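You operate a simulated robot arm through the tools that you are given. There is no shell and no other tool.

The job below is to be done with a simulated robot arm. You get a single attempt, and the scene is never put back.

## Task
Swap the can on the coaster for the orange mug of tank water.
Fine: about 150 ml; the can stands on the worktop; spill nothing. Set down upright: what you pick out, orange open can.

The check looks at the end state, three seconds after you hand in, the way a careful person would. Anything else that was tipped, shoved, dropped, spilled or broken makes it a failure.

## Robot
A 6-joint arm with a two-finger gripper, fixed in place. Base frame: the origin is at the foot of the arm, x ahead of it, y to its left, z up. Readings come in mm, degrees, newtons and seconds.
Its first joint turns from -166.0 to 166.0 degrees. Payload 2.45 kg.
The TCP is the grasp point between the finger pads, 20 mm short of the fingertips. In the tool frame z runs along the fingers and y along their closing line. The gripper opens to 140 mm. The gripper's body begins 168 mm behind the TCP.
Orientation is that of the tool frame in the base frame, as [roll, pitch, yaw] about the fixed x, y, z axes, in that order (R = Rz(yaw) Ry(pitch) Rx(roll)). With the fingers straight down and closing along the base's y, the tool's x points along the base's -x, its y along +y and its z along -z.

## Interface
- The arm moves only by the tool jog_arm. Its argument "rows" is a list of rows, each an object of numbers (a shift or turn left out is 0, a gripper value left out holds the last): "x", "y", "z": the shift along the tool's x, y, z in cm; "rx", "ry", "rz": the turn, a rotation vector about the tool's x, y, z in degrees; "fingers": the gripper command, from -1 (shut) to 1 (fully open), values between in proportion. In form: [{"x": .., "y": .., "z": .., "rx": .., "ry": .., "rz": .., "fingers": ..}, ...]. A call has 1 to 20 rows; each row shifts and turns the commanded pose from where the row before left it, along the tool's axes as they then stand. A row lasts 0.2 s, in which the tool goes at most 50 mm and 8.6 degrees; a call with a longer step from one row to the next is refused whole, and so is a gripper value outside its range. A pose out of reach is approached as far as the arm can. The call stops where the force on the tool passes 90 N (or 10 N more than at its start, if that is more) or the arm is blocked; 0.2 s more then pass. The fingers move at their own pace (about 45 mm/s each) and stop on an object; they squeeze with about 25 N. The grip force told is the motor's: it shows also when the fingers shut on nothing. Time passes only in rows, and 0.2 s behind the last, so rows that do not move let the fingers close. The reply holds the time, the measured pose of the TCP, the force on the tool along the base axes, the opening and the grip force, in the units named above and with some noise, with the torque about the TCP (base axes, N m) and any sound that the robot's microphone picked up.
- Cameras (640 x 400 px; columns grow to the right, rows downward): "scene" is fixed at [399.2, -648.2, 1468.2]; the picture's right is [0.98, -0.19, 0.00], its down [-0.06, -0.32, -0.95] and it looks along [0.18, 0.93, -0.33] (base axes); focal length 319 px, centre (320, 200). "wrist" rides on the gripper at [78, 11, -209] in the tool frame; the picture's right is [-0.14, 0.99, 0.00], its down [-0.92, -0.13, -0.37] and it looks along [-0.36, -0.05, 0.93] (tool axes); focal length 280 px, centre (320, 200). There is no depth. A picture from a camera that has moved, and an enlarged one, comes with that camera's place and axes in the base frame and with its lens.
- camera(camera): a new picture of that camera. The clock stands still meanwhile.
- inspect(camera, box): a new picture of the part [left, top, right, bottom] of that camera's present view, enlarged. The clock stands still meanwhile.
- finish_job(): hands the job in; it is judged then, once.

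Nothing tells you positions but the pictures and the camera data. Unless the task says otherwise, let go and move clear before handing in.

The tools are called after "Call:" by a JSON object that holds its "fn" and its "kwargs". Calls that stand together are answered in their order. jog_arm: Moves the arm, as the interface text tells. Its arguments: {"type":"object","properties":{"rows":{"type":"array","items":{"type":"object","properties":{"x":{"type":"number"},"y":{"type":"number"},"z":{"type":"number"},"rx":{"type":"number"},"ry":{"type":"number"},"rz":{"type":"number"},"fingers":{"type":"number"}}}}},"required":["rows"]} The other tools are called the same way: camera (camera) takes a picture; inspect (camera, box) takes an enlarged picture of a part of a camera's view; finish_job () hands the job in.

At the start:

```text
time: 0.0
position: [522.9, 218.6, 1452.8]
tool_rot: [180.0, 0.0, -180.0]
wrist_force: [-0.3, -0.3, 0.1]
wrist_torque: [-0.01, 0.0, 0.01]
finger_gap: 140.0
grasp_force: 0.0
```

scene: 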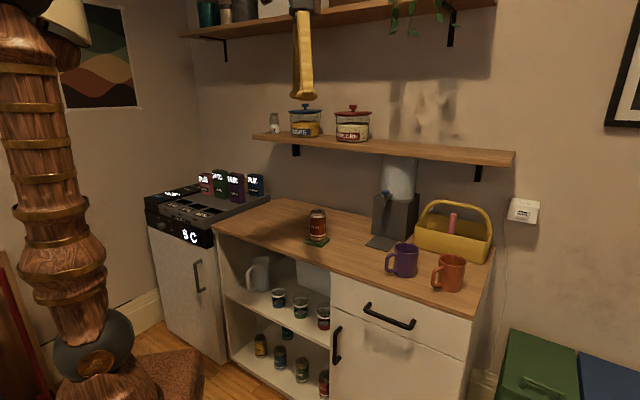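
wrist: 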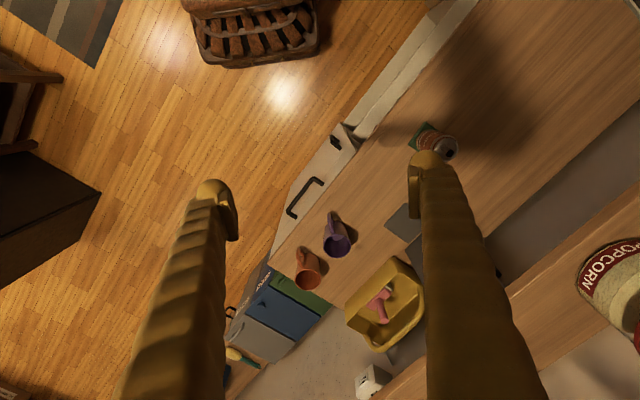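

I see a worktop with a can on a green coaster, a water dispenser tank with a tray, a purple mug and an orange mug, and a yellow basket. I'll look closer before moving.

Call:
{"fn": "inspect", "kwargs": {"camera": "scene", "box": [280, 150, 400, 260]}}

Call:
{"fn": "inspect", "kwargs": {"camera": "scene", "box": [350, 140, 520, 300]}}

Call:
{"fn": "inspect", "kwargs": {"camera": "wrist", "box": [260, 100, 500, 360]}}

Call:
{"fn": "inspect", "kwargs": {"camera": "scene", "box": [140, 160, 340, 300]}}

```text
3.64 times, centred on (340, 205) of scene
camera zoom: at [399.2, -648.2, 1468.2], right [0.98, -0.19, 0.0], down [-0.06, -0.32, -0.95], along [0.18, 0.93, -0.33], focal length 1160 px, centre (247, 182)
```

zoom: 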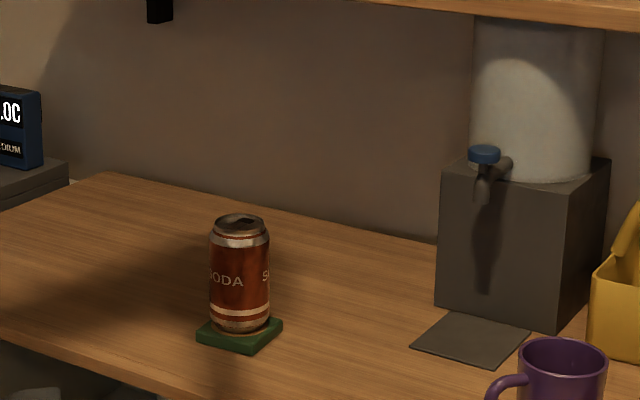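

```text
2.50 times, centred on (435, 220) of scene
camera zoom: at [399.2, -648.2, 1468.2], right [0.98, -0.19, 0.0], down [-0.06, -0.32, -0.95], along [0.18, 0.93, -0.33], focal length 797 px, centre (32, 150)
```

zoom: 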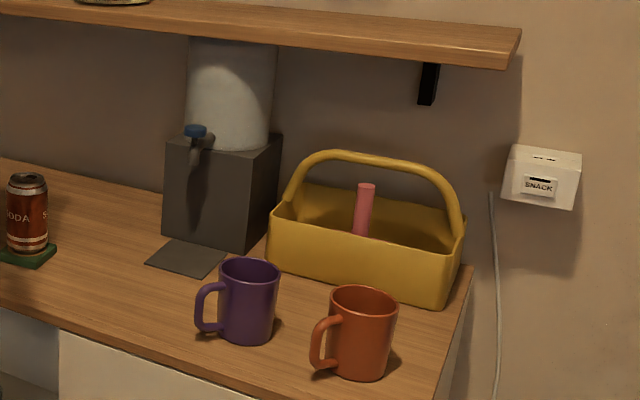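

```text
1.54 times, centred on (380, 230) of wrist
camera zoom: at [443.7, 229.4, 1663.0], right [0.14, 0.99, 0.0], down [0.92, -0.13, 0.37], along [0.37, -0.05, -0.93], focal length 431 px, centre (228, 154)
```

zoom: 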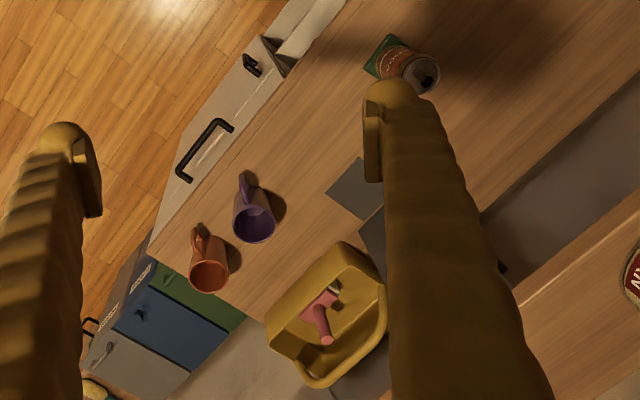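

```text
2.86 times, centred on (240, 230) of scene
camera zoom: at [399.2, -648.2, 1468.2], right [0.98, -0.19, 0.0], down [-0.06, -0.32, -0.95], along [0.18, 0.93, -0.33], focal length 911 px, centre (549, 114)
```

zoom: 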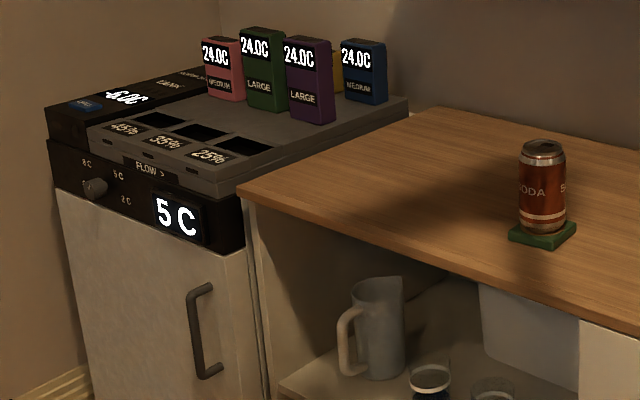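

The can stands at about (614, 500), and the worktop at z≈890, running diagonally with its front edge from about (181, 725) to (986, 17). The tap is near (850, 412, 1056). I'll turn the tool to face the worktop squarely and take a better look.

Call:
{"fn": "jog_arm", "kwargs": {"rows": [{"rz": -8}, {"rz": -8}, {"rz": -8}, {"rz": -8}, {"rz": -8}, {"rz": -8}]}}

Call:
{"fn": "camera", "kwargs": {"camera": "wrist"}}

Call:
{"fn": "camera", "kwargs": {"camera": "scene"}}

```text
time: 1.4
position: [522.1, 218.4, 1453.7]
tool_rot: [-179.9, 0.0, -131.9]
wrist_force: [-0.3, 0.3, 0.7]
wrist_torque: [0.0, 0.01, 0.01]
finger_gap: 139.8
grasp_force: 0.1
```

```text
taken
camera wrist: at [461.4, 167.8, 1663.1], right [-0.65, 0.76, 0.0], down [0.71, 0.6, 0.37], along [0.28, 0.24, -0.93], focal length 280 px, centre (320, 200)
```

wrist: 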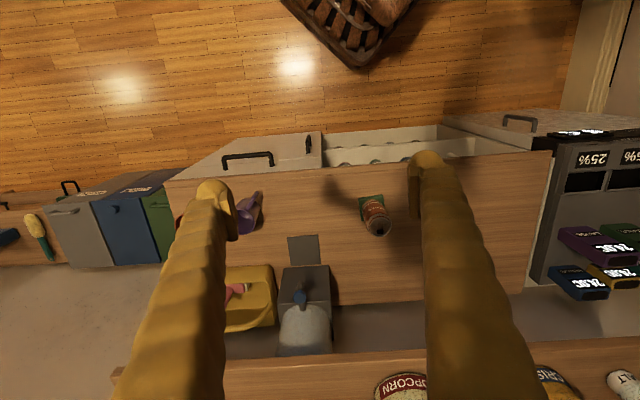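

```text
taken
```

scene: 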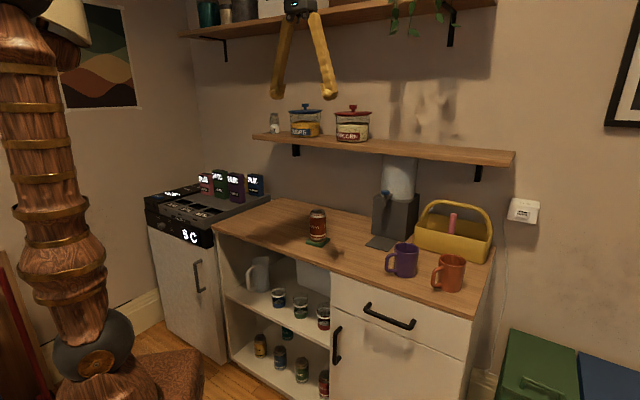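

The worktop appears to run at roughly 45°. I'll enlarge the pictures to pin down the corners, tap and mugs.

Call:
{"fn": "inspect", "kwargs": {"camera": "wrist", "box": [150, 140, 350, 265]}}

Call:
{"fn": "inspect", "kwargs": {"camera": "wrist", "box": [250, 180, 410, 280]}}

Call:
{"fn": "inspect", "kwargs": {"camera": "wrist", "box": [230, 230, 390, 330]}}

Call:
{"fn": "inspect", "kwargs": {"camera": "scene", "box": [360, 230, 500, 317]}}

Call:
{"fn": "inspect", "kwargs": {"camera": "scene", "box": [355, 150, 435, 200]}}

Call:
{"fn": "inspect", "kwargs": {"camera": "scene", "box": [350, 200, 430, 250]}}

```text
3.20 times, centred on (250, 202) of wrist
camera zoom: at [461.4, 167.8, 1663.1], right [-0.65, 0.76, 0.0], down [0.71, 0.6, 0.37], along [0.28, 0.24, -0.93], focal length 897 px, centre (544, 192)
```

zoom: 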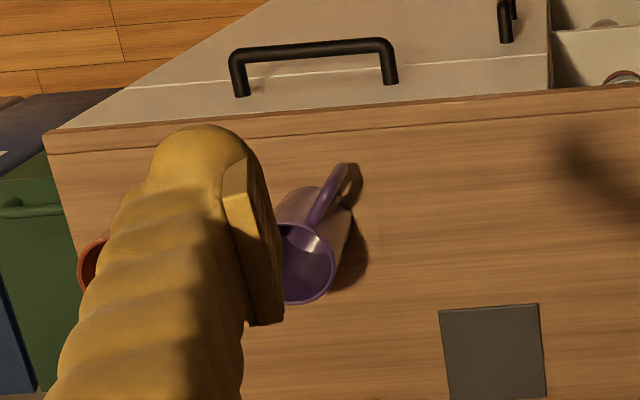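

```text
4.00 times, centred on (330, 230) of wrist
camera zoom: at [461.4, 167.8, 1663.1], right [-0.65, 0.76, 0.0], down [0.71, 0.6, 0.37], along [0.28, 0.24, -0.93], focal length 1122 px, centre (280, 80)
```

zoom: 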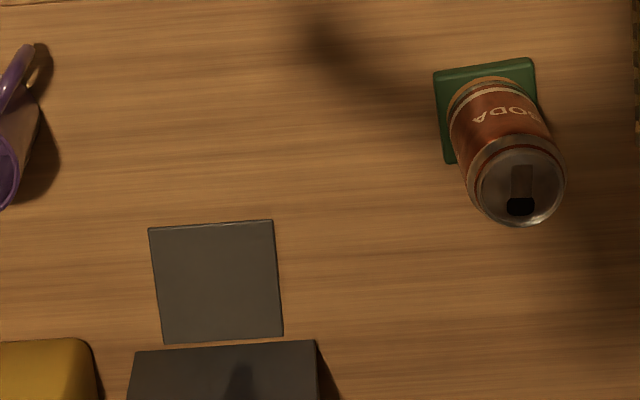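

```text
4.00 times, centred on (310, 280) of wrist
camera zoom: at [461.4, 167.8, 1663.1], right [-0.65, 0.76, 0.0], down [0.71, 0.6, 0.37], along [0.28, 0.24, -0.93], focal length 1122 px, centre (360, -120)
```

zoom: 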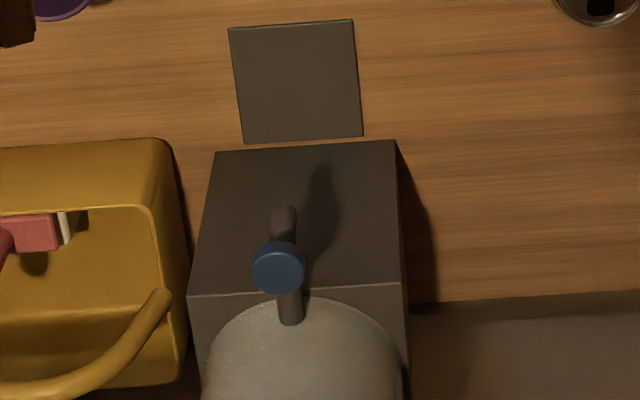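

```text
4.57 times, centred on (430, 274) of scene
camera zoom: at [399.2, -648.2, 1468.2], right [0.98, -0.19, 0.0], down [-0.06, -0.32, -0.95], along [0.18, 0.93, -0.33], focal length 1458 px, centre (-183, -136)
```

zoom: 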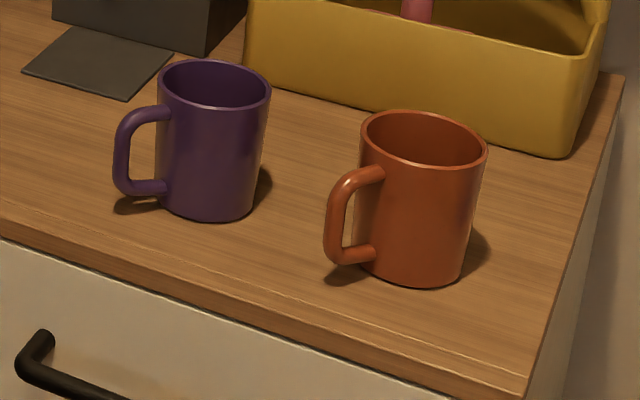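

```text
8.00 times, centred on (395, 175) of scene
camera zoom: at [399.2, -648.2, 1468.2], right [0.98, -0.19, 0.0], down [-0.06, -0.32, -0.95], along [0.18, 0.93, -0.33], focal length 2551 px, centre (-280, 400)
```

zoom: 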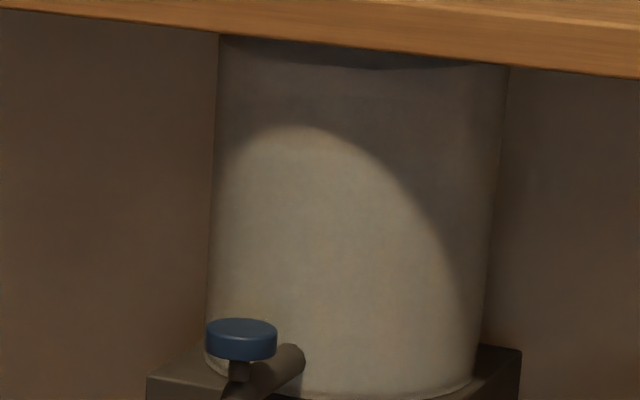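

```text
8.00 times, centred on (390, 225) of scene
camera zoom: at [399.2, -648.2, 1468.2], right [0.98, -0.19, 0.0], down [-0.06, -0.32, -0.95], along [0.18, 0.93, -0.33], focal length 2551 px, centre (-240, 0)
```

zoom: 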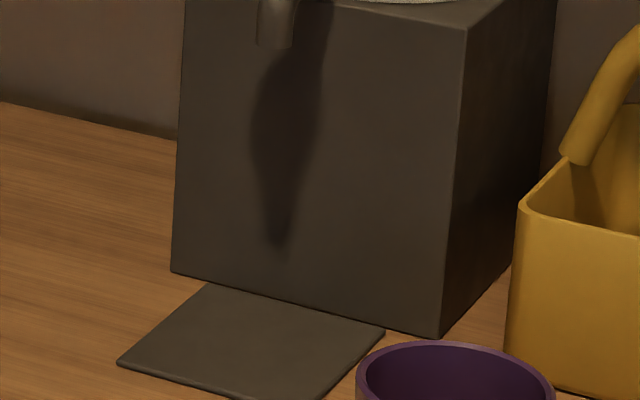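

The mugs are about 90 mm tall. I put the orange one near (970, 130) with its handle toward the base, the purple one near (863, 233), and the spout near (865, 446) at z≈1036 with its knob top at ≈1101. Reach is tight with the tool vertical, so I'll flip the tool so the camera ends up on top and then tilt it forward.

Call:
{"fn": "jog_arm", "kwargs": {"rows": [{"rz": 8.5}, {"rz": 8.5}, {"rz": 8.5}, {"rz": 8.5}, {"rz": 8.5}, {"rz": 8.5}, {"rz": 8.5}, {"rz": 8.5}, {"rz": 8.5}, {"rz": 8.5}, {"rz": 8.5}, {"rz": 8.5}, {"rz": 8.5}, {"rz": 8.5}, {"rz": 8.5}, {"rz": 8.5}, {"rz": 8.5}, {"rz": 8.5}, {"rz": 8.5}, {"rz": 8.5}]}}

```text
time: 5.6
position: [522.3, 217.8, 1451.7]
tool_rot: [179.9, 0.0, 58.0]
wrist_force: [-0.7, 0.4, 0.6]
wrist_torque: [-0.01, 0.01, -0.05]
finger_gap: 140.2
grasp_force: 0.0
```

The flip worked. Next I'll bring the yaw to about 38° and tilt the fingers forward to about 30° below horizontal.

Call:
{"fn": "jog_arm", "kwargs": {"rows": [{"rz": 8}, {"rz": 8}, {"rz": 4}, {"ry": 8}, {"ry": 8}, {"ry": 8}, {"ry": 8}, {"ry": 8}, {"ry": 8}, {"ry": 8}, {"ry": 4}, {}]}}

Call:
{"fn": "camera", "kwargs": {"camera": "wrist"}}

Call:
{"fn": "camera", "kwargs": {"camera": "scene"}}

```text
time: 8.2
position: [521.9, 218.2, 1453.4]
tool_rot: [179.9, -60.1, 38.2]
wrist_force: [-0.1, 0.4, -0.1]
wrist_torque: [0.01, -0.01, 0.0]
finger_gap: 139.9
grasp_force: 0.1
```

```text
taken
camera wrist: at [415.8, 122.8, 1625.5], right [0.56, -0.82, -0.12], down [-0.69, -0.38, -0.61], along [0.46, 0.42, -0.78], focal length 280 px, centre (320, 200)
```

wrist: 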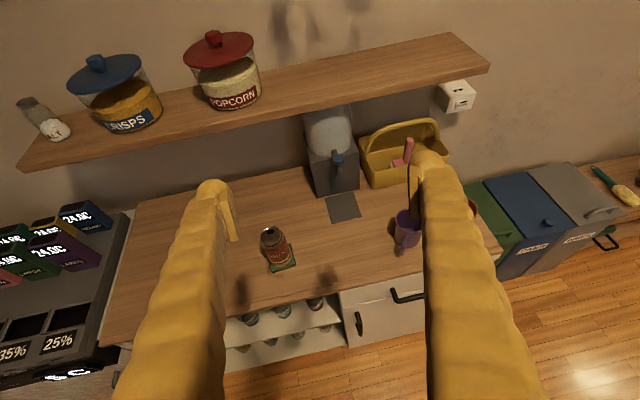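

```text
taken
```

scene: 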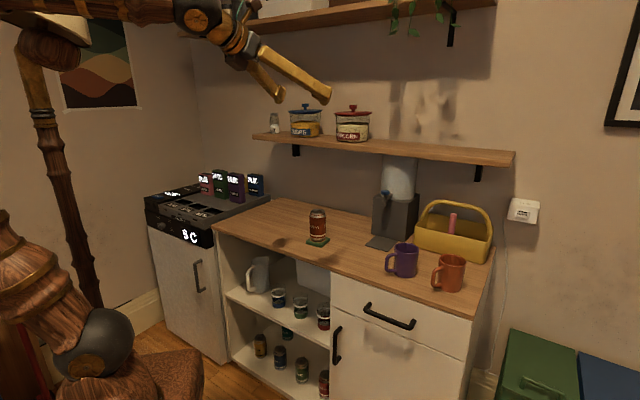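

The tilted pose reaches well. I'll drop toward the can, stopping short, and take a close picture to pin down its position.

Call:
{"fn": "jog_arm", "kwargs": {"rows": [{"x": -2.383, "y": -1.378, "z": 2.417}, {"x": -2.383, "y": -1.378, "z": 2.417}, {"x": -2.383, "y": -1.378, "z": 2.417}, {"x": -2.383, "y": -1.378, "z": 2.417}, {"x": -2.383, "y": -1.378, "z": 2.417}, {"x": -2.383, "y": -1.378, "z": 2.417}, {"x": -2.383, "y": -1.378, "z": 2.417}, {"x": -2.383, "y": -1.378, "z": 2.417}, {"x": -2.383, "y": -1.378, "z": 2.417}, {"x": -2.383, "y": -1.378, "z": 2.417}, {"x": -2.383, "y": -1.378, "z": 2.417}, {"x": -2.383, "y": -1.378, "z": 2.417}, {}]}}

Call:
{"fn": "camera", "kwargs": {"camera": "wrist"}}

Call:
{"fn": "camera", "kwargs": {"camera": "scene"}}

```text
time: 11.0
position: [536.5, 372.9, 1078.0]
tool_rot: [-178.7, -59.6, 38.1]
wrist_force: [0.2, -0.7, -0.2]
wrist_torque: [0.03, -0.01, 0.02]
finger_gap: 140.2
grasp_force: 0.0
out of reach, approached as far as the arm can: row 10, 11, 12
```

```text
taken
camera wrist: at [436.1, 274.1, 1251.7], right [0.57, -0.81, -0.13], down [-0.69, -0.39, -0.61], along [0.44, 0.44, -0.78], focal length 280 px, centre (320, 200)
```

wrist: 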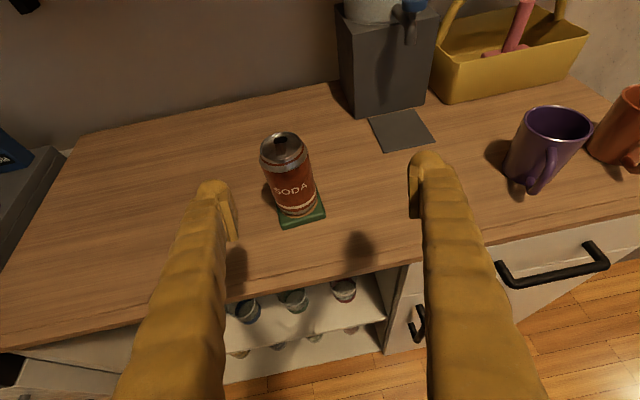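

```text
taken
```

scene: 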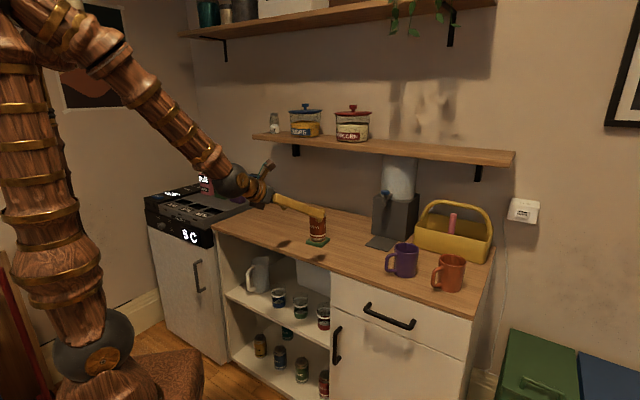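

The can position agrees with my earlier estimate. I'll zoom in for the coaster and the can.

Call:
{"fn": "inspect", "kwargs": {"camera": "wrist", "box": [220, 110, 380, 240]}}

Call:
{"fn": "inspect", "kwargs": {"camera": "wrist", "box": [480, 70, 640, 200]}}

Call:
{"fn": "inspect", "kwargs": {"camera": "wrist", "box": [330, 0, 450, 160]}}

Call:
{"fn": "inspect", "kwargs": {"camera": "scene", "box": [280, 190, 360, 250]}}

```text
3.08 times, centred on (300, 175) of wrist
camera zoom: at [436.1, 274.1, 1251.7], right [0.57, -0.81, -0.13], down [-0.69, -0.39, -0.61], along [0.44, 0.44, -0.78], focal length 863 px, centre (382, 277)
```

zoom: 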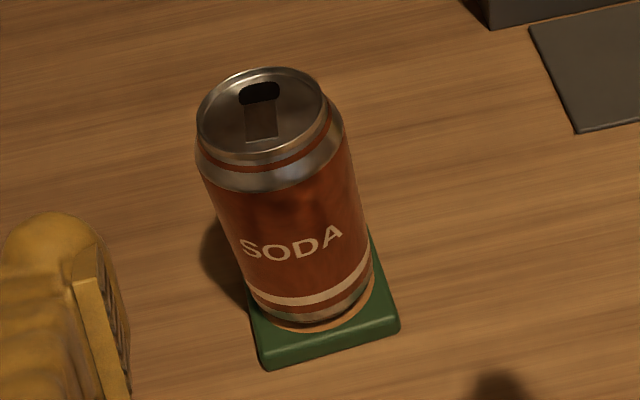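

```text
3.08 times, centred on (560, 135) of wrist
camera zoom: at [436.1, 274.1, 1251.7], right [0.57, -0.81, -0.13], down [-0.69, -0.39, -0.61], along [0.44, 0.44, -0.78], focal length 863 px, centre (-418, 400)
```

zoom: 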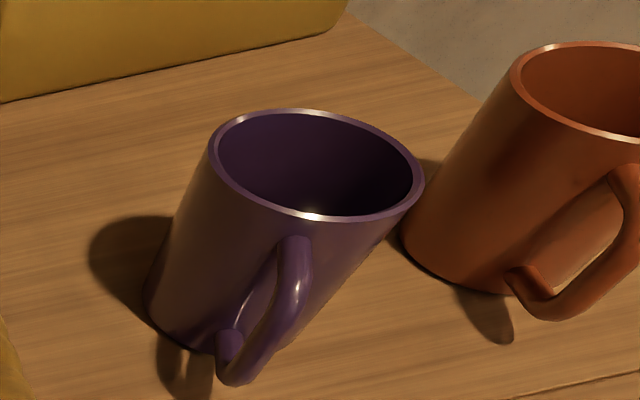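

```text
2.50 times, centred on (390, 80) of wrist
camera zoom: at [436.1, 274.1, 1251.7], right [0.57, -0.81, -0.13], down [-0.69, -0.39, -0.61], along [0.44, 0.44, -0.78], focal length 701 px, centre (145, 500)
```

zoom: 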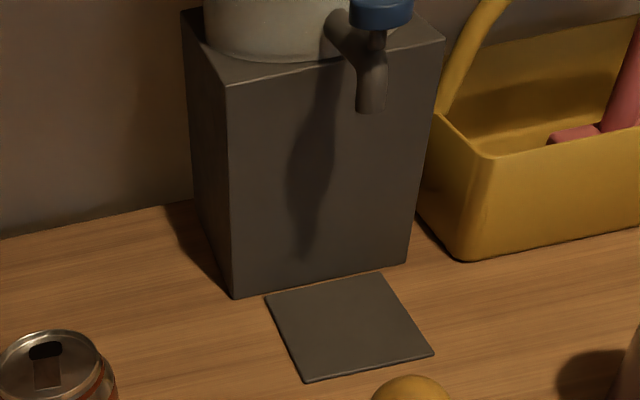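

```text
6.67 times, centred on (320, 220) of scene
camera zoom: at [399.2, -648.2, 1468.2], right [0.98, -0.19, 0.0], down [-0.06, -0.32, -0.95], along [0.18, 0.93, -0.33], focal length 2126 px, centre (320, 67)
```

zoom: 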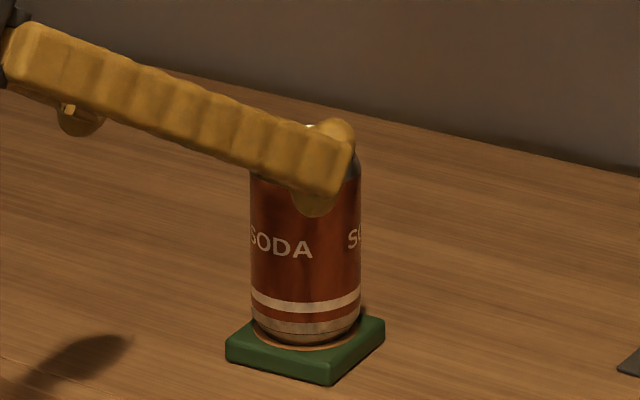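

The coaster looks roughly 74 mm square under the can, around (617, 505). I'll move to a pre-grasp position short of the can and check how the commanded pose behaves.

Call:
{"fn": "jog_arm", "kwargs": {"rows": [{"x": -0.626, "y": -1.064, "z": 1.636}, {"x": -0.626, "y": -1.064, "z": 1.636}, {"x": -0.626, "y": -1.064, "z": 1.636}, {"x": -0.626, "y": -1.064, "z": 1.636}, {"x": -0.626, "y": -1.064, "z": 1.636}, {}]}}

Call:
{"fn": "camera", "kwargs": {"camera": "wrist"}}

```text
time: 12.4
position: [581.3, 375.1, 1026.9]
tool_rot: [-179.0, -59.8, 38.1]
wrist_force: [0.6, 1.1, -0.7]
wrist_torque: [-0.02, 0.0, 0.01]
finger_gap: 139.9
grasp_force: 0.0
out of reach, approached as far as the arm can: row 1, 2, 3, 4, 5
```

```text
taken
camera wrist: at [478.2, 278.2, 1200.0], right [0.57, -0.81, -0.13], down [-0.69, -0.39, -0.61], along [0.45, 0.43, -0.78], focal length 280 px, centre (320, 200)
```

wrist: 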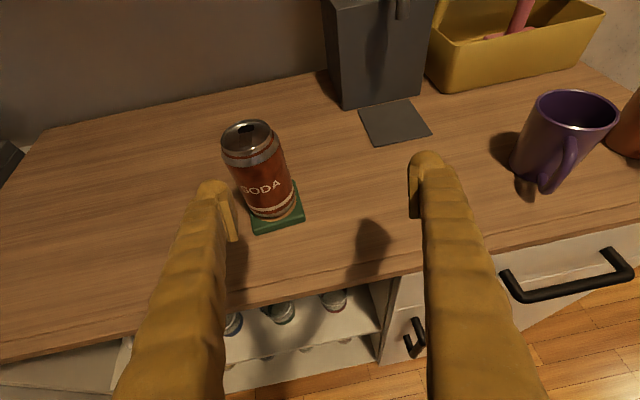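

The arm is stuck because this shallow tilt lines the tool up with the forearm, which is a wrist singularity. I'll raise up and steepen the tool to about 55° below horizontal.

Call:
{"fn": "jog_arm", "kwargs": {"rows": [{"x": 2.9, "z": -1.7}, {"x": 2.9, "z": -1.7}, {"x": 2.9, "z": -1.7}, {}, {"ry": -5}, {"ry": -5}, {"ry": -5}, {"ry": -5}, {"ry": -5}, {}, {}]}}

```text
time: 14.8
position: [571.1, 391.2, 1127.1]
tool_rot: [-178.3, -40.4, 38.7]
wrist_force: [-0.3, -0.5, -0.5]
wrist_torque: [0.01, -0.03, -0.01]
finger_gap: 140.3
grasp_force: 0.1
out of reach, approached as far as the arm can: row 6, 7, 8
```

Call:
{"fn": "jog_arm", "kwargs": {"rows": [{}, {}, {}]}}

Call:
{"fn": "camera", "kwargs": {"camera": "scene"}}

```text
time: 15.6
position: [572.5, 391.2, 1126.0]
tool_rot: [-178.3, -40.5, 38.6]
wrist_force: [0.3, 0.0, 0.7]
wrist_torque: [0.0, 0.01, -0.02]
finger_gap: 140.0
grasp_force: 0.1
```

```text
taken
```

scene: 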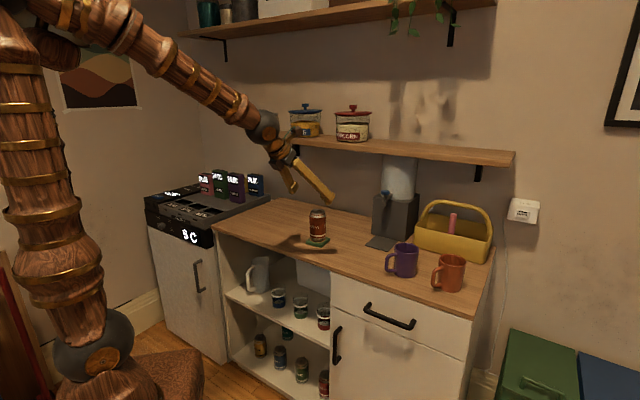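

The arm is past the singularity now. I'll fix the small roll error and set the pitch to -35.

Call:
{"fn": "jog_arm", "kwargs": {"rows": [{"rx": -1.7}, {"ry": -5.5}, {}, {}]}}

Call:
{"fn": "camera", "kwargs": {"camera": "wrist"}}

```text
time: 16.6
position: [571.7, 391.3, 1127.2]
tool_rot: [-180.0, -34.9, 38.6]
wrist_force: [0.0, -0.2, -0.6]
wrist_torque: [-0.02, -0.01, -0.01]
finger_gap: 140.3
grasp_force: 0.0
```

```text
taken
camera wrist: at [534.5, 347.9, 1344.1], right [0.53, -0.84, -0.08], down [-0.83, -0.5, -0.23], along [0.15, 0.19, -0.97], focal length 280 px, centre (320, 200)
```

wrist: 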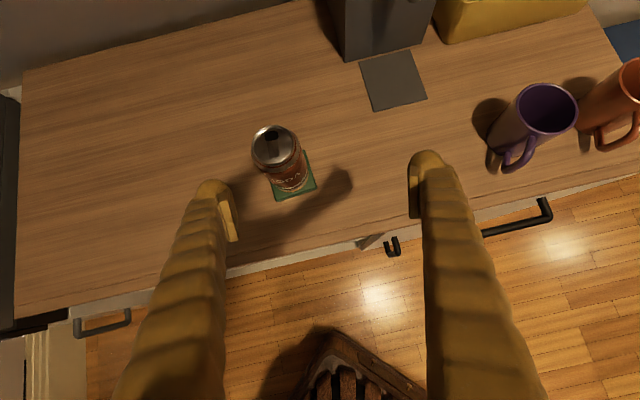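

Now I'll move in on the can with the fingers open, then look before gripping.

Call:
{"fn": "jog_arm", "kwargs": {"rows": [{"x": -0.235, "y": -1.468, "z": 2.28}, {"x": -0.235, "y": -1.468, "z": 2.28}, {"x": -0.235, "y": -1.468, "z": 2.28}, {"x": -0.235, "y": -1.468, "z": 2.28}, {}, {"z": 2}, {"z": 2}, {"z": 2}, {}, {}]}}

Call:
{"fn": "camera", "kwargs": {"camera": "wrist"}}

Call:
{"fn": "inspect", "kwargs": {"camera": "scene", "box": [240, 140, 400, 260]}}

```text
time: 18.8
position: [612.2, 464.9, 993.0]
tool_rot: [-179.5, -35.0, 38.7]
wrist_force: [0.2, -1.6, 0.2]
wrist_torque: [-0.02, 0.04, -0.06]
finger_gap: 140.1
grasp_force: 0.1
out of reach, approached as far as the arm can: row 2, 3, 4, 6
```

```text
taken
camera wrist: at [575.8, 419.7, 1210.5], right [0.53, -0.84, -0.09], down [-0.83, -0.51, -0.23], along [0.15, 0.19, -0.97], focal length 280 px, centre (320, 200)
```

wrist: 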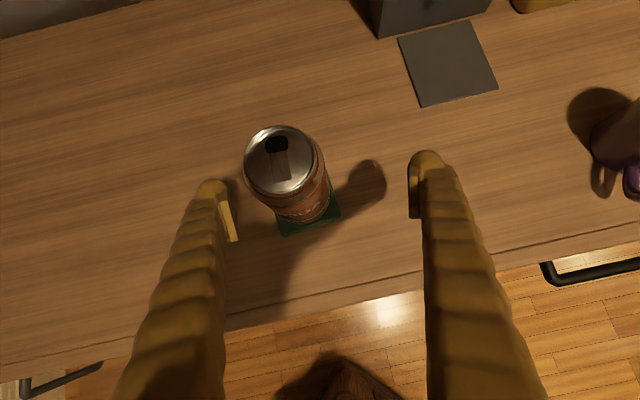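

```text
3.33 times, centred on (320, 200) of scene
camera zoom: at [399.2, -648.2, 1468.2], right [0.98, -0.19, 0.0], down [-0.06, -0.32, -0.95], along [0.18, 0.93, -0.33], focal length 1063 px, centre (320, 200)
```

zoom: 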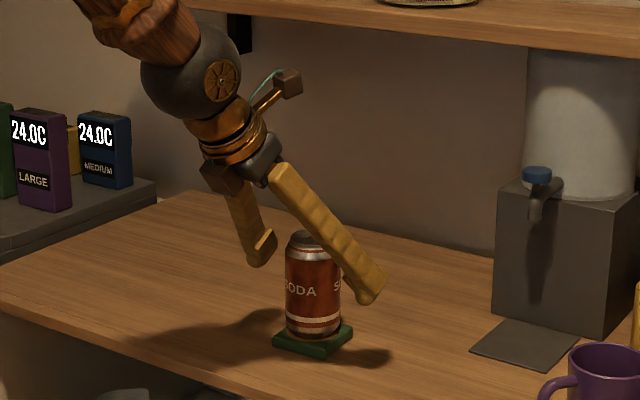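

The arm gets stuck when the tool's yaw crosses the arm's own azimuth. I'll back off and swing the yaw to about 55° so the wrist stays on one side.

Call:
{"fn": "jog_arm", "kwargs": {"rows": [{"z": -2.5}, {"z": -2.5}, {"z": -2.5}, {"rx": 4.6, "rz": -6.56}, {"rx": 4.6, "rz": -6.56}, {}, {}]}}

Call:
{"fn": "camera", "kwargs": {"camera": "scene"}}

```text
time: 20.4
position: [581.3, 434.2, 1054.0]
tool_rot: [-179.9, -35.1, 54.6]
wrist_force: [-0.3, 0.2, 0.1]
wrist_torque: [0.04, 0.02, -0.01]
finger_gap: 140.0
grasp_force: 0.0
out of reach, approached as far as the arm can: row 3
```

```text
taken
```

scene: 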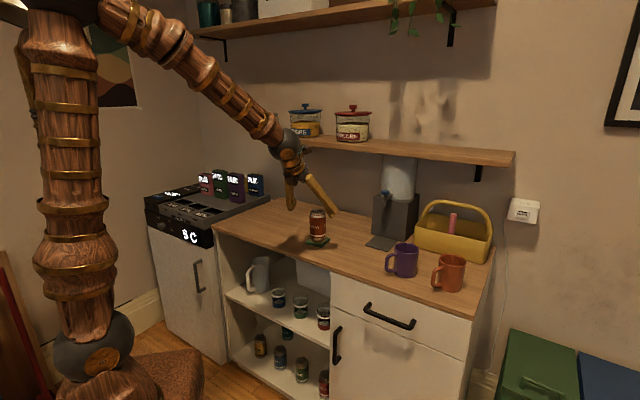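

Call:
{"fn": "jog_arm", "kwargs": {"rows": [{"x": 0.92, "y": -1.1, "z": 1.49}, {"z": 2}, {"z": 2}, {"z": 2}, {}, {}]}}

Call:
{"fn": "camera", "kwargs": {"camera": "wrist"}}

```text
time: 21.8
position: [601.4, 481.9, 998.1]
tool_rot: [-179.9, -35.0, 54.6]
wrist_force: [-0.7, -0.8, -0.7]
wrist_torque: [-0.03, 0.0, -0.01]
finger_gap: 139.8
grasp_force: 0.1
```

```text
taken
camera wrist: at [578.8, 431.4, 1216.1], right [0.74, -0.66, -0.08], down [-0.66, -0.71, -0.23], along [0.09, 0.22, -0.97], focal length 280 px, centre (320, 200)
```

wrist: 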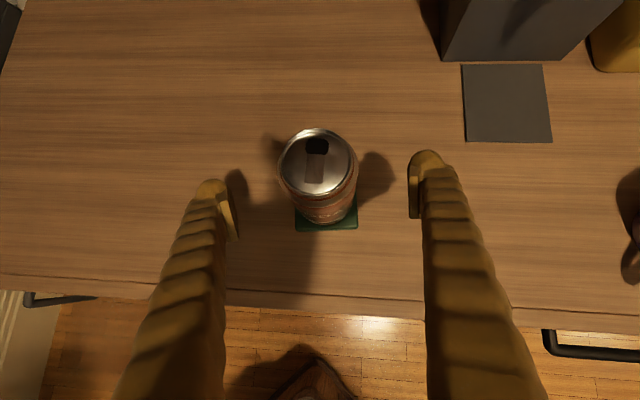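

I'm aligned with the can between the fingers. I'll move in the last 4 cm and close gently.

Call:
{"fn": "jog_arm", "kwargs": {"rows": [{"x": 0.05, "y": 0.06, "z": 2.05}, {"x": 0.05, "y": 0.06, "z": 2.05}, {}, {"fingers": 0.1}, {"fingers": 0.1}, {"fingers": 0.1}, {"fingers": 0.1}]}}

Call:
{"fn": "camera", "kwargs": {"camera": "wrist"}}

Call:
{"fn": "inspect", "kwargs": {"camera": "scene", "box": [260, 160, 380, 260]}}

```text
time: 23.4
position: [616.4, 501.4, 964.1]
tool_rot: [-180.0, -35.0, 54.5]
wrist_force: [-0.5, -0.4, -0.8]
wrist_torque: [0.0, 0.01, -0.02]
finger_gap: 77.0
grasp_force: 0.1
```

```text
taken
camera wrist: at [593.1, 450.3, 1180.4], right [0.74, -0.66, -0.08], down [-0.66, -0.71, -0.23], along [0.09, 0.22, -0.97], focal length 280 px, centre (320, 200)
```

wrist: 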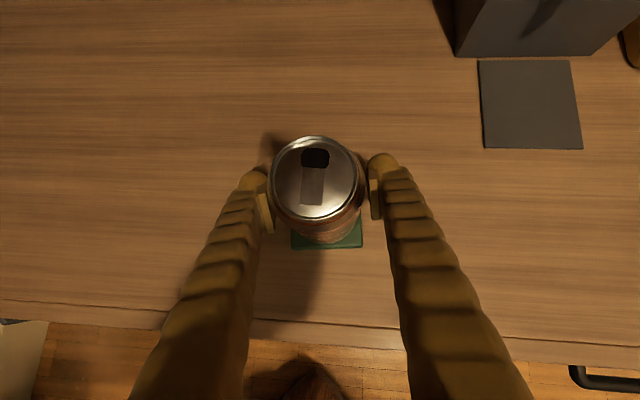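

```text
4.00 times, centred on (320, 210) of scene
camera zoom: at [399.2, -648.2, 1468.2], right [0.98, -0.19, 0.0], down [-0.06, -0.32, -0.95], along [0.18, 0.93, -0.33], focal length 1276 px, centre (320, 160)
```

zoom: 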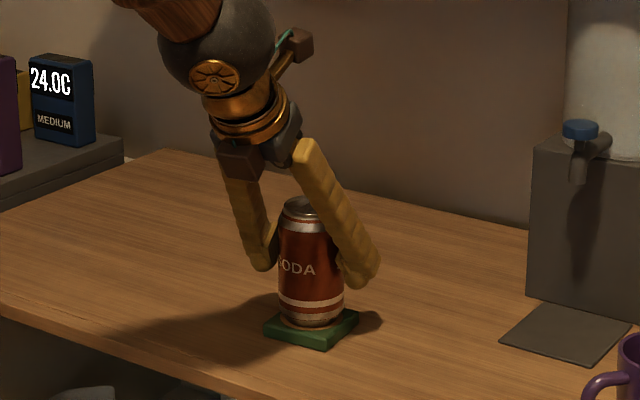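

The can is centred between the fingers. Now I'll close.

Call:
{"fn": "jog_arm", "kwargs": {"rows": [{"fingers": 0}, {"fingers": -0.1}, {"fingers": -0.3}, {"fingers": -1}, {}, {}]}}

```text
time: 24.8
position: [616.4, 502.3, 963.1]
tool_rot: [-180.0, -35.0, 54.7]
wrist_force: [0.3, -0.1, 1.2]
wrist_torque: [-0.03, -0.03, -0.04]
finger_gap: 66.9
grasp_force: 24.9
```

Gripped at 66.9 mm. I'll lift straight up slowly.

Call:
{"fn": "jog_arm", "kwargs": {"rows": [{"x": 0.29, "z": -0.41}, {"x": 0.574, "z": -0.819}, {"x": 0.574, "z": -0.819}, {"x": 0.574, "z": -0.819}, {"x": 0.574, "z": -0.819}, {"x": 0.29, "z": -0.41}, {}, {}]}}

Call:
{"fn": "camera", "kwargs": {"camera": "wrist"}}

Call:
{"fn": "inspect", "kwargs": {"camera": "scene", "box": [260, 140, 380, 260]}}

```text
time: 26.6
position: [617.3, 501.5, 1016.6]
tool_rot: [-179.9, -35.0, 54.6]
wrist_force: [0.0, 0.2, -0.1]
wrist_torque: [0.0, -0.02, -0.03]
finger_gap: 67.1
grasp_force: 24.8
```

```text
taken
camera wrist: at [593.9, 450.1, 1233.1], right [0.74, -0.67, -0.08], down [-0.66, -0.71, -0.23], along [0.09, 0.22, -0.97], focal length 280 px, centre (320, 200)
```

wrist: 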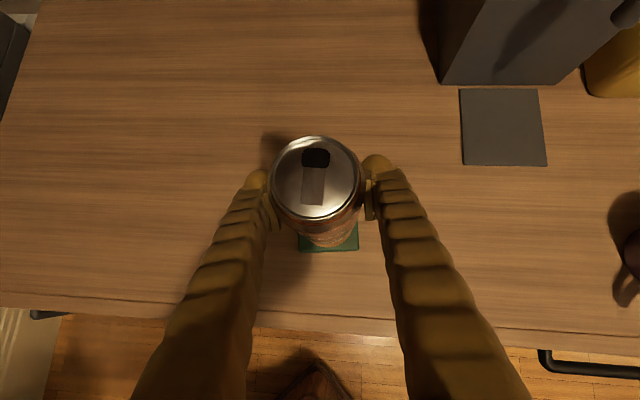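

```text
3.33 times, centred on (320, 200) of scene
camera zoom: at [399.2, -648.2, 1468.2], right [0.98, -0.19, 0.0], down [-0.06, -0.32, -0.95], along [0.18, 0.93, -0.33], focal length 1063 px, centre (320, 200)
```

zoom: 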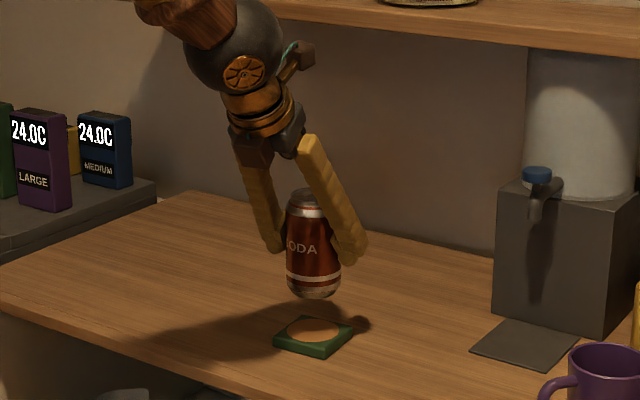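

The can is up and upright. I'll carry it slowly to free worktop behind and to the left of the coaster, at about (608, 640).

Call:
{"fn": "jog_arm", "kwargs": {"rows": [{"x": 0.3, "y": -0.3, "z": 0.2}, {"x": 0.63, "y": -0.626, "z": 0.441}, {"x": 0.63, "y": -0.626, "z": 0.441}, {"x": 0.63, "y": -0.626, "z": 0.441}, {"x": 0.63, "y": -0.626, "z": 0.441}, {"x": 0.63, "y": -0.626, "z": 0.441}, {"x": 0.63, "y": -0.626, "z": 0.441}, {"x": 0.63, "y": -0.626, "z": 0.441}, {"x": 0.63, "y": -0.626, "z": 0.441}, {"x": 0.63, "y": -0.626, "z": 0.441}, {"x": 0.63, "y": -0.626, "z": 0.441}, {"x": 0.63, "y": -0.626, "z": 0.441}, {"x": 0.63, "y": -0.626, "z": 0.441}, {"x": 0.63, "y": -0.626, "z": 0.441}, {"x": 0.33, "y": -0.33, "z": 0.24}, {}, {}]}}

Call:
{"fn": "camera", "kwargs": {"camera": "wrist"}}

Call:
{"fn": "camera", "kwargs": {"camera": "scene"}}

```text
time: 30.2
position: [609.4, 638.4, 1014.5]
tool_rot: [-179.9, -35.0, 54.7]
wrist_force: [-1.0, -0.3, -0.2]
wrist_torque: [0.01, 0.01, -0.03]
finger_gap: 67.0
grasp_force: 25.1
```

```text
taken
camera wrist: at [585.2, 587.9, 1232.1], right [0.74, -0.66, -0.08], down [-0.66, -0.71, -0.23], along [0.09, 0.22, -0.97], focal length 280 px, centre (320, 200)
```

wrist: 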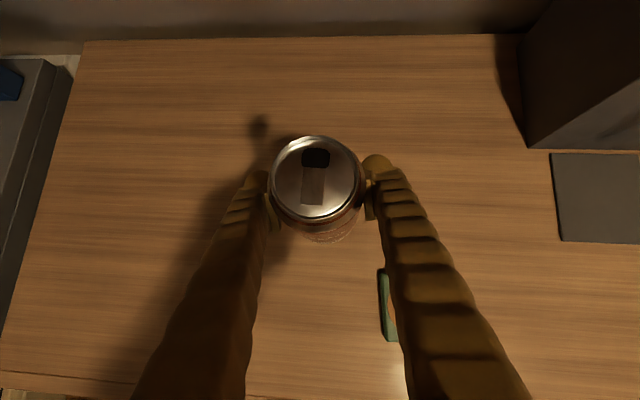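

```text
taken
```

scene: 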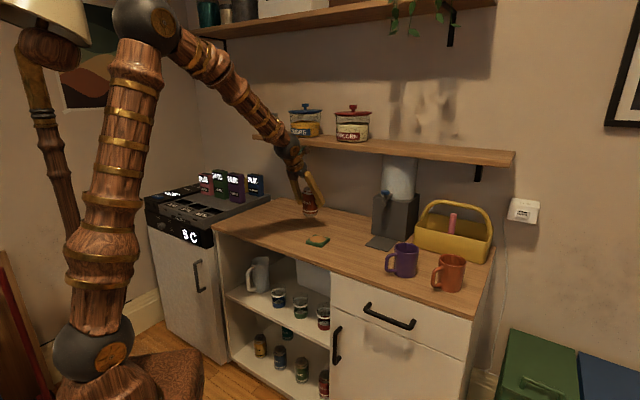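

Clear worktop is under the can. I'll lower it most of the way now, then in small steps watching the force.

Call:
{"fn": "jog_arm", "kwargs": {"rows": [{"x": -0.574, "z": 0.819}, {"x": -0.574, "z": 0.819}, {"x": -0.574, "z": 0.819}, {"x": -0.574, "z": 0.819}, {"x": -0.574, "z": 0.819}, {"x": -0.34, "z": 0.49}, {}, {}]}}

Call:
{"fn": "inspect", "kwargs": {"camera": "scene", "box": [260, 160, 380, 260]}}

```text
time: 32.0
position: [608.0, 640.2, 960.9]
tool_rot: [-179.9, -35.0, 54.6]
wrist_force: [-0.2, 0.6, -0.2]
wrist_torque: [0.07, -0.01, -0.02]
finger_gap: 66.9
grasp_force: 25.1
```

```text
4.00 times, centred on (320, 210) of scene
camera zoom: at [399.2, -648.2, 1468.2], right [0.98, -0.19, 0.0], down [-0.06, -0.32, -0.95], along [0.18, 0.93, -0.33], focal length 1276 px, centre (320, 160)
```

zoom: 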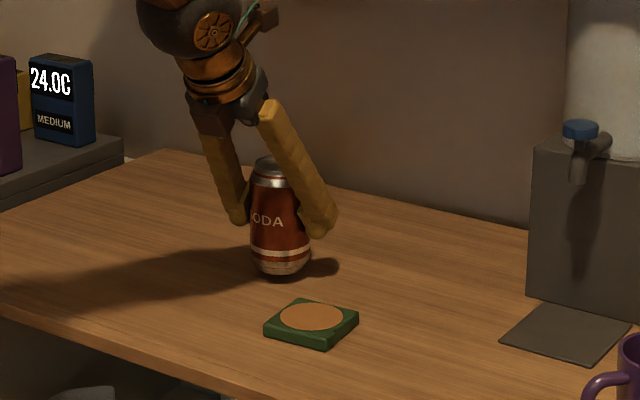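

Call:
{"fn": "jog_arm", "kwargs": {"rows": [{"x": -0.172, "z": 0.246}, {"x": -0.115, "z": 0.164}, {}]}}

Call:
{"fn": "jog_arm", "kwargs": {"rows": [{"x": -0.115, "z": 0.164}, {}]}}

Call:
{"fn": "jog_arm", "kwargs": {"rows": [{"x": -0.115, "z": 0.164}, {}]}}

```text
time: 32.8
position: [607.4, 640.8, 955.0]
tool_rot: [-179.9, -35.0, 54.5]
wrist_force: [-0.5, -0.1, 0.5]
wrist_torque: [-0.01, 0.03, 0.0]
finger_gap: 66.7
grasp_force: 25.0
```

```text
time: 33.4
position: [606.8, 640.4, 953.2]
tool_rot: [-179.8, -35.0, 54.6]
wrist_force: [-0.7, 0.1, -0.2]
wrist_torque: [-0.03, -0.01, 0.0]
finger_gap: 66.7
grasp_force: 25.5
```

```text
time: 34.0
position: [606.6, 639.7, 951.0]
tool_rot: [-179.9, -35.0, 54.6]
wrist_force: [0.5, 0.0, 0.0]
wrist_torque: [-0.01, 0.0, -0.03]
finger_gap: 66.7
grasp_force: 25.1
```

Call:
{"fn": "jog_arm", "kwargs": {"rows": [{"x": -0.086, "z": 0.123}, {}]}}

Call:
{"fn": "inspect", "kwargs": {"camera": "scene", "box": [280, 190, 350, 240]}}

```text
time: 34.6
position: [606.4, 639.0, 949.6]
tool_rot: [-179.9, -35.0, 54.6]
wrist_force: [-0.7, 0.2, -0.1]
wrist_torque: [-0.01, 0.0, 0.0]
finger_gap: 66.9
grasp_force: 25.6
```

```text
8.00 times, centred on (315, 215) of scene
camera zoom: at [399.2, -648.2, 1468.2], right [0.98, -0.19, 0.0], down [-0.06, -0.32, -0.95], along [0.18, 0.93, -0.33], focal length 2551 px, centre (360, 80)
```

zoom: 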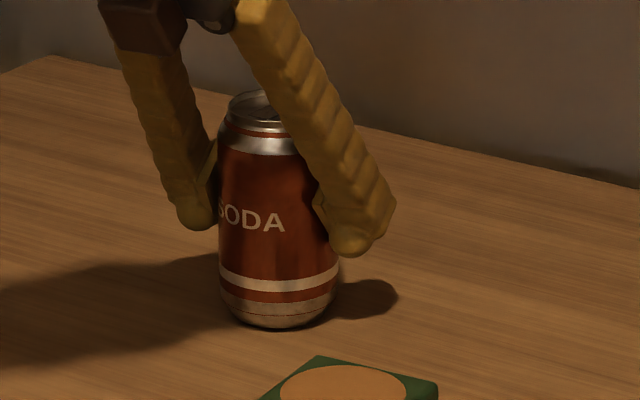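

Call:
{"fn": "jog_arm", "kwargs": {"rows": [{"x": -0.086, "z": 0.123}, {}]}}

Call:
{"fn": "jog_arm", "kwargs": {"rows": [{"x": -0.086, "z": 0.123}, {}]}}

```text
time: 35.2
position: [605.5, 639.9, 948.0]
tool_rot: [-179.9, -35.0, 54.6]
wrist_force: [-0.4, -0.1, -0.2]
wrist_torque: [-0.04, 0.0, -0.02]
finger_gap: 66.9
grasp_force: 24.8
```

```text
time: 35.8
position: [606.0, 640.3, 947.0]
tool_rot: [-179.8, -35.0, 54.7]
wrist_force: [-1.6, 1.7, 12.0]
wrist_torque: [0.07, 0.03, 0.01]
finger_gap: 66.7
grasp_force: 25.2
```

The force shows contact with the worktop. I'll release slowly and back away along the tool axis.

Call:
{"fn": "jog_arm", "kwargs": {"rows": [{"x": 0.03, "z": -0.04}, {"fingers": -0.02}, {"fingers": 0.05}, {"fingers": 0.3}, {"fingers": 0.4}, {}, {}]}}

Call:
{"fn": "camera", "kwargs": {"camera": "wrist"}}

```text
time: 37.4
position: [605.7, 640.2, 946.9]
tool_rot: [-180.0, -35.0, 54.5]
wrist_force: [0.0, -0.1, 0.4]
wrist_torque: [0.02, 0.04, -0.01]
finger_gap: 98.0
grasp_force: 0.1
```

```text
taken
camera wrist: at [582.5, 588.0, 1164.0], right [0.74, -0.66, -0.08], down [-0.66, -0.71, -0.23], along [0.09, 0.22, -0.97], focal length 280 px, centre (320, 200)
```

wrist: 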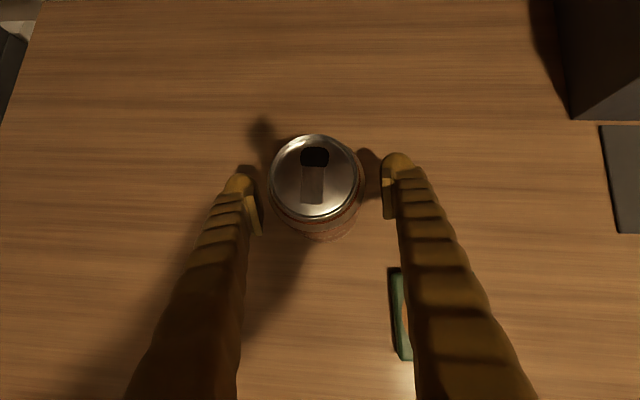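

Call:
{"fn": "jog_arm", "kwargs": {"rows": [{"z": -1}, {"z": -2.5}, {"z": -2.5}, {"z": -2.5}, {"z": -2.5}, {"z": -2.5}, {"z": -1.5, "fingers": 1}, {}, {}]}}

Call:
{"fn": "camera", "kwargs": {"camera": "wrist"}}

```text
time: 39.4
position: [555.0, 572.7, 1069.7]
tool_rot: [-180.0, -35.1, 54.7]
wrist_force: [0.4, -0.4, 0.1]
wrist_torque: [-0.03, -0.01, -0.01]
finger_gap: 140.1
grasp_force: 0.0
```

```text
taken
camera wrist: at [531.7, 520.8, 1286.8], right [0.74, -0.67, -0.08], down [-0.66, -0.71, -0.23], along [0.09, 0.22, -0.97], focal length 280 px, centre (320, 200)
```

wrist: 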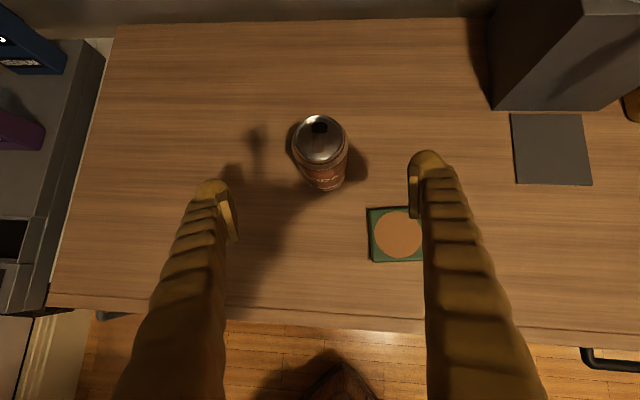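

The can stands upright on the worktop. I'll move over to see the coaster clearly.

Call:
{"fn": "jog_arm", "kwargs": {"rows": [{"x": -1.35, "y": 2.5, "z": -1.56}, {"x": -1.35, "y": 2.5, "z": -1.56}, {"x": -1.35, "y": 2.5, "z": -1.56}, {"x": -1.35, "y": 2.5, "z": -1.56}, {}, {}, {}]}}

Call:
{"fn": "camera", "kwargs": {"camera": "wrist"}}

Call:
{"fn": "inspect", "kwargs": {"camera": "wrist", "box": [240, 110, 400, 210]}}

Call:
{"fn": "inspect", "kwargs": {"camera": "scene", "box": [280, 190, 360, 250]}}

```text
time: 41.0
position: [590.5, 446.9, 1091.3]
tool_rot: [-179.9, -35.0, 54.5]
wrist_force: [-0.6, -0.4, 0.0]
wrist_torque: [0.02, -0.02, 0.0]
finger_gap: 140.1
grasp_force: 0.1
```

```text
taken
camera wrist: at [566.2, 396.2, 1308.1], right [0.74, -0.66, -0.08], down [-0.66, -0.71, -0.23], along [0.09, 0.22, -0.97], focal length 280 px, centre (320, 200)
```

wrist: 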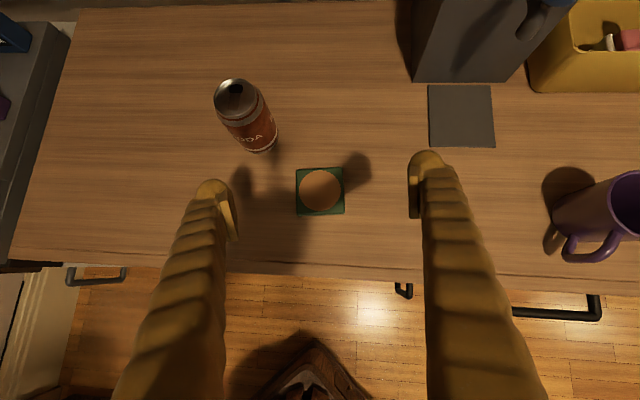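

```text
4.00 times, centred on (320, 160) of wrist
camera zoom: at [566.2, 396.2, 1308.1], right [0.74, -0.66, -0.08], down [-0.66, -0.71, -0.23], along [0.09, 0.22, -0.97], focal length 1122 px, centre (320, 360)
```

zoom: 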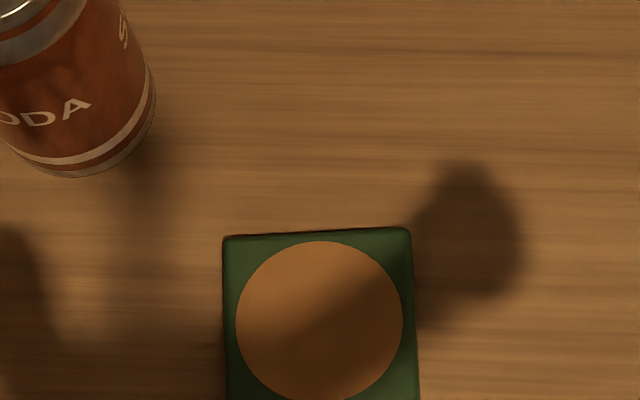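

```text
6.67 times, centred on (320, 220) of scene
camera zoom: at [399.2, -648.2, 1468.2], right [0.98, -0.19, 0.0], down [-0.06, -0.32, -0.95], along [0.18, 0.93, -0.33], focal length 2126 px, centre (320, 67)
```

zoom: 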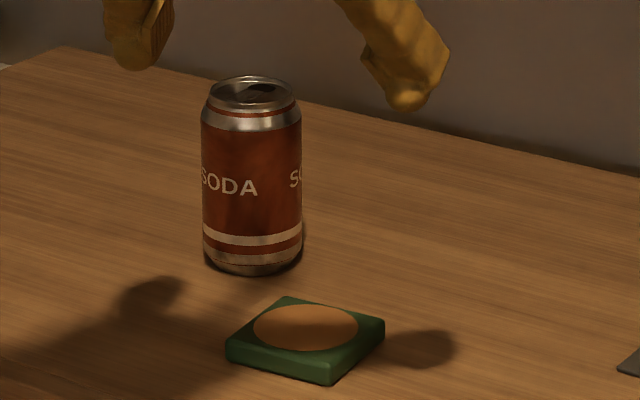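

The coaster's centre is at about (617, 503). Next I'll head over to the orange mug, travelling high, and turn the yaw to about 25° so the handle ends up between the fingers.

Call:
{"fn": "jog_arm", "kwargs": {"rows": [{"x": -0.912, "y": 4.016, "z": -0.74}, {"x": -0.912, "y": 4.016, "z": -0.74}, {"x": -0.912, "y": 4.016, "z": -0.74}, {"x": -0.912, "y": 4.016, "z": -0.74}, {"x": -0.912, "y": 4.016, "z": -0.74}, {"x": -0.912, "y": 4.016, "z": -0.74}, {"x": -0.912, "y": 4.016, "z": -0.74}, {"x": -0.912, "y": 4.016, "z": -0.74}, {"x": -0.912, "y": 4.016, "z": -0.74}, {"x": -0.912, "y": 4.016, "z": -0.74}, {"x": -0.912, "y": 4.016, "z": -0.74}, {"rx": -4.25, "rz": 6.06}, {"rx": -4.25, "rz": 6.06}, {"rx": -4.25, "rz": 6.06}, {"rx": -4.25, "rz": 6.06}, {}, {}]}}

Call:
{"fn": "camera", "kwargs": {"camera": "wrist"}}

Call:
{"fn": "camera", "kwargs": {"camera": "scene"}}

```text
time: 44.6
position: [877.6, 87.5, 1098.1]
tool_rot: [179.9, -34.9, 25.1]
wrist_force: [-0.1, 0.8, -0.8]
wrist_torque: [0.01, -0.01, 0.0]
finger_gap: 139.9
grasp_force: 0.0
```

```text
taken
camera wrist: at [832.1, 53.8, 1315.1], right [0.32, -0.95, -0.08], down [-0.93, -0.29, -0.23], along [0.19, 0.14, -0.97], focal length 280 px, centre (320, 200)
```

wrist: 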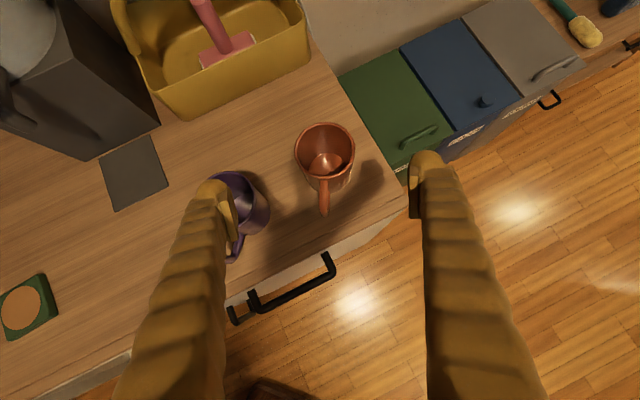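

```text
taken
```

scene: 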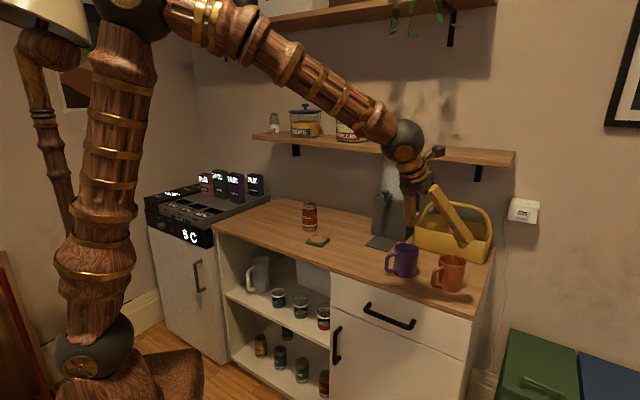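

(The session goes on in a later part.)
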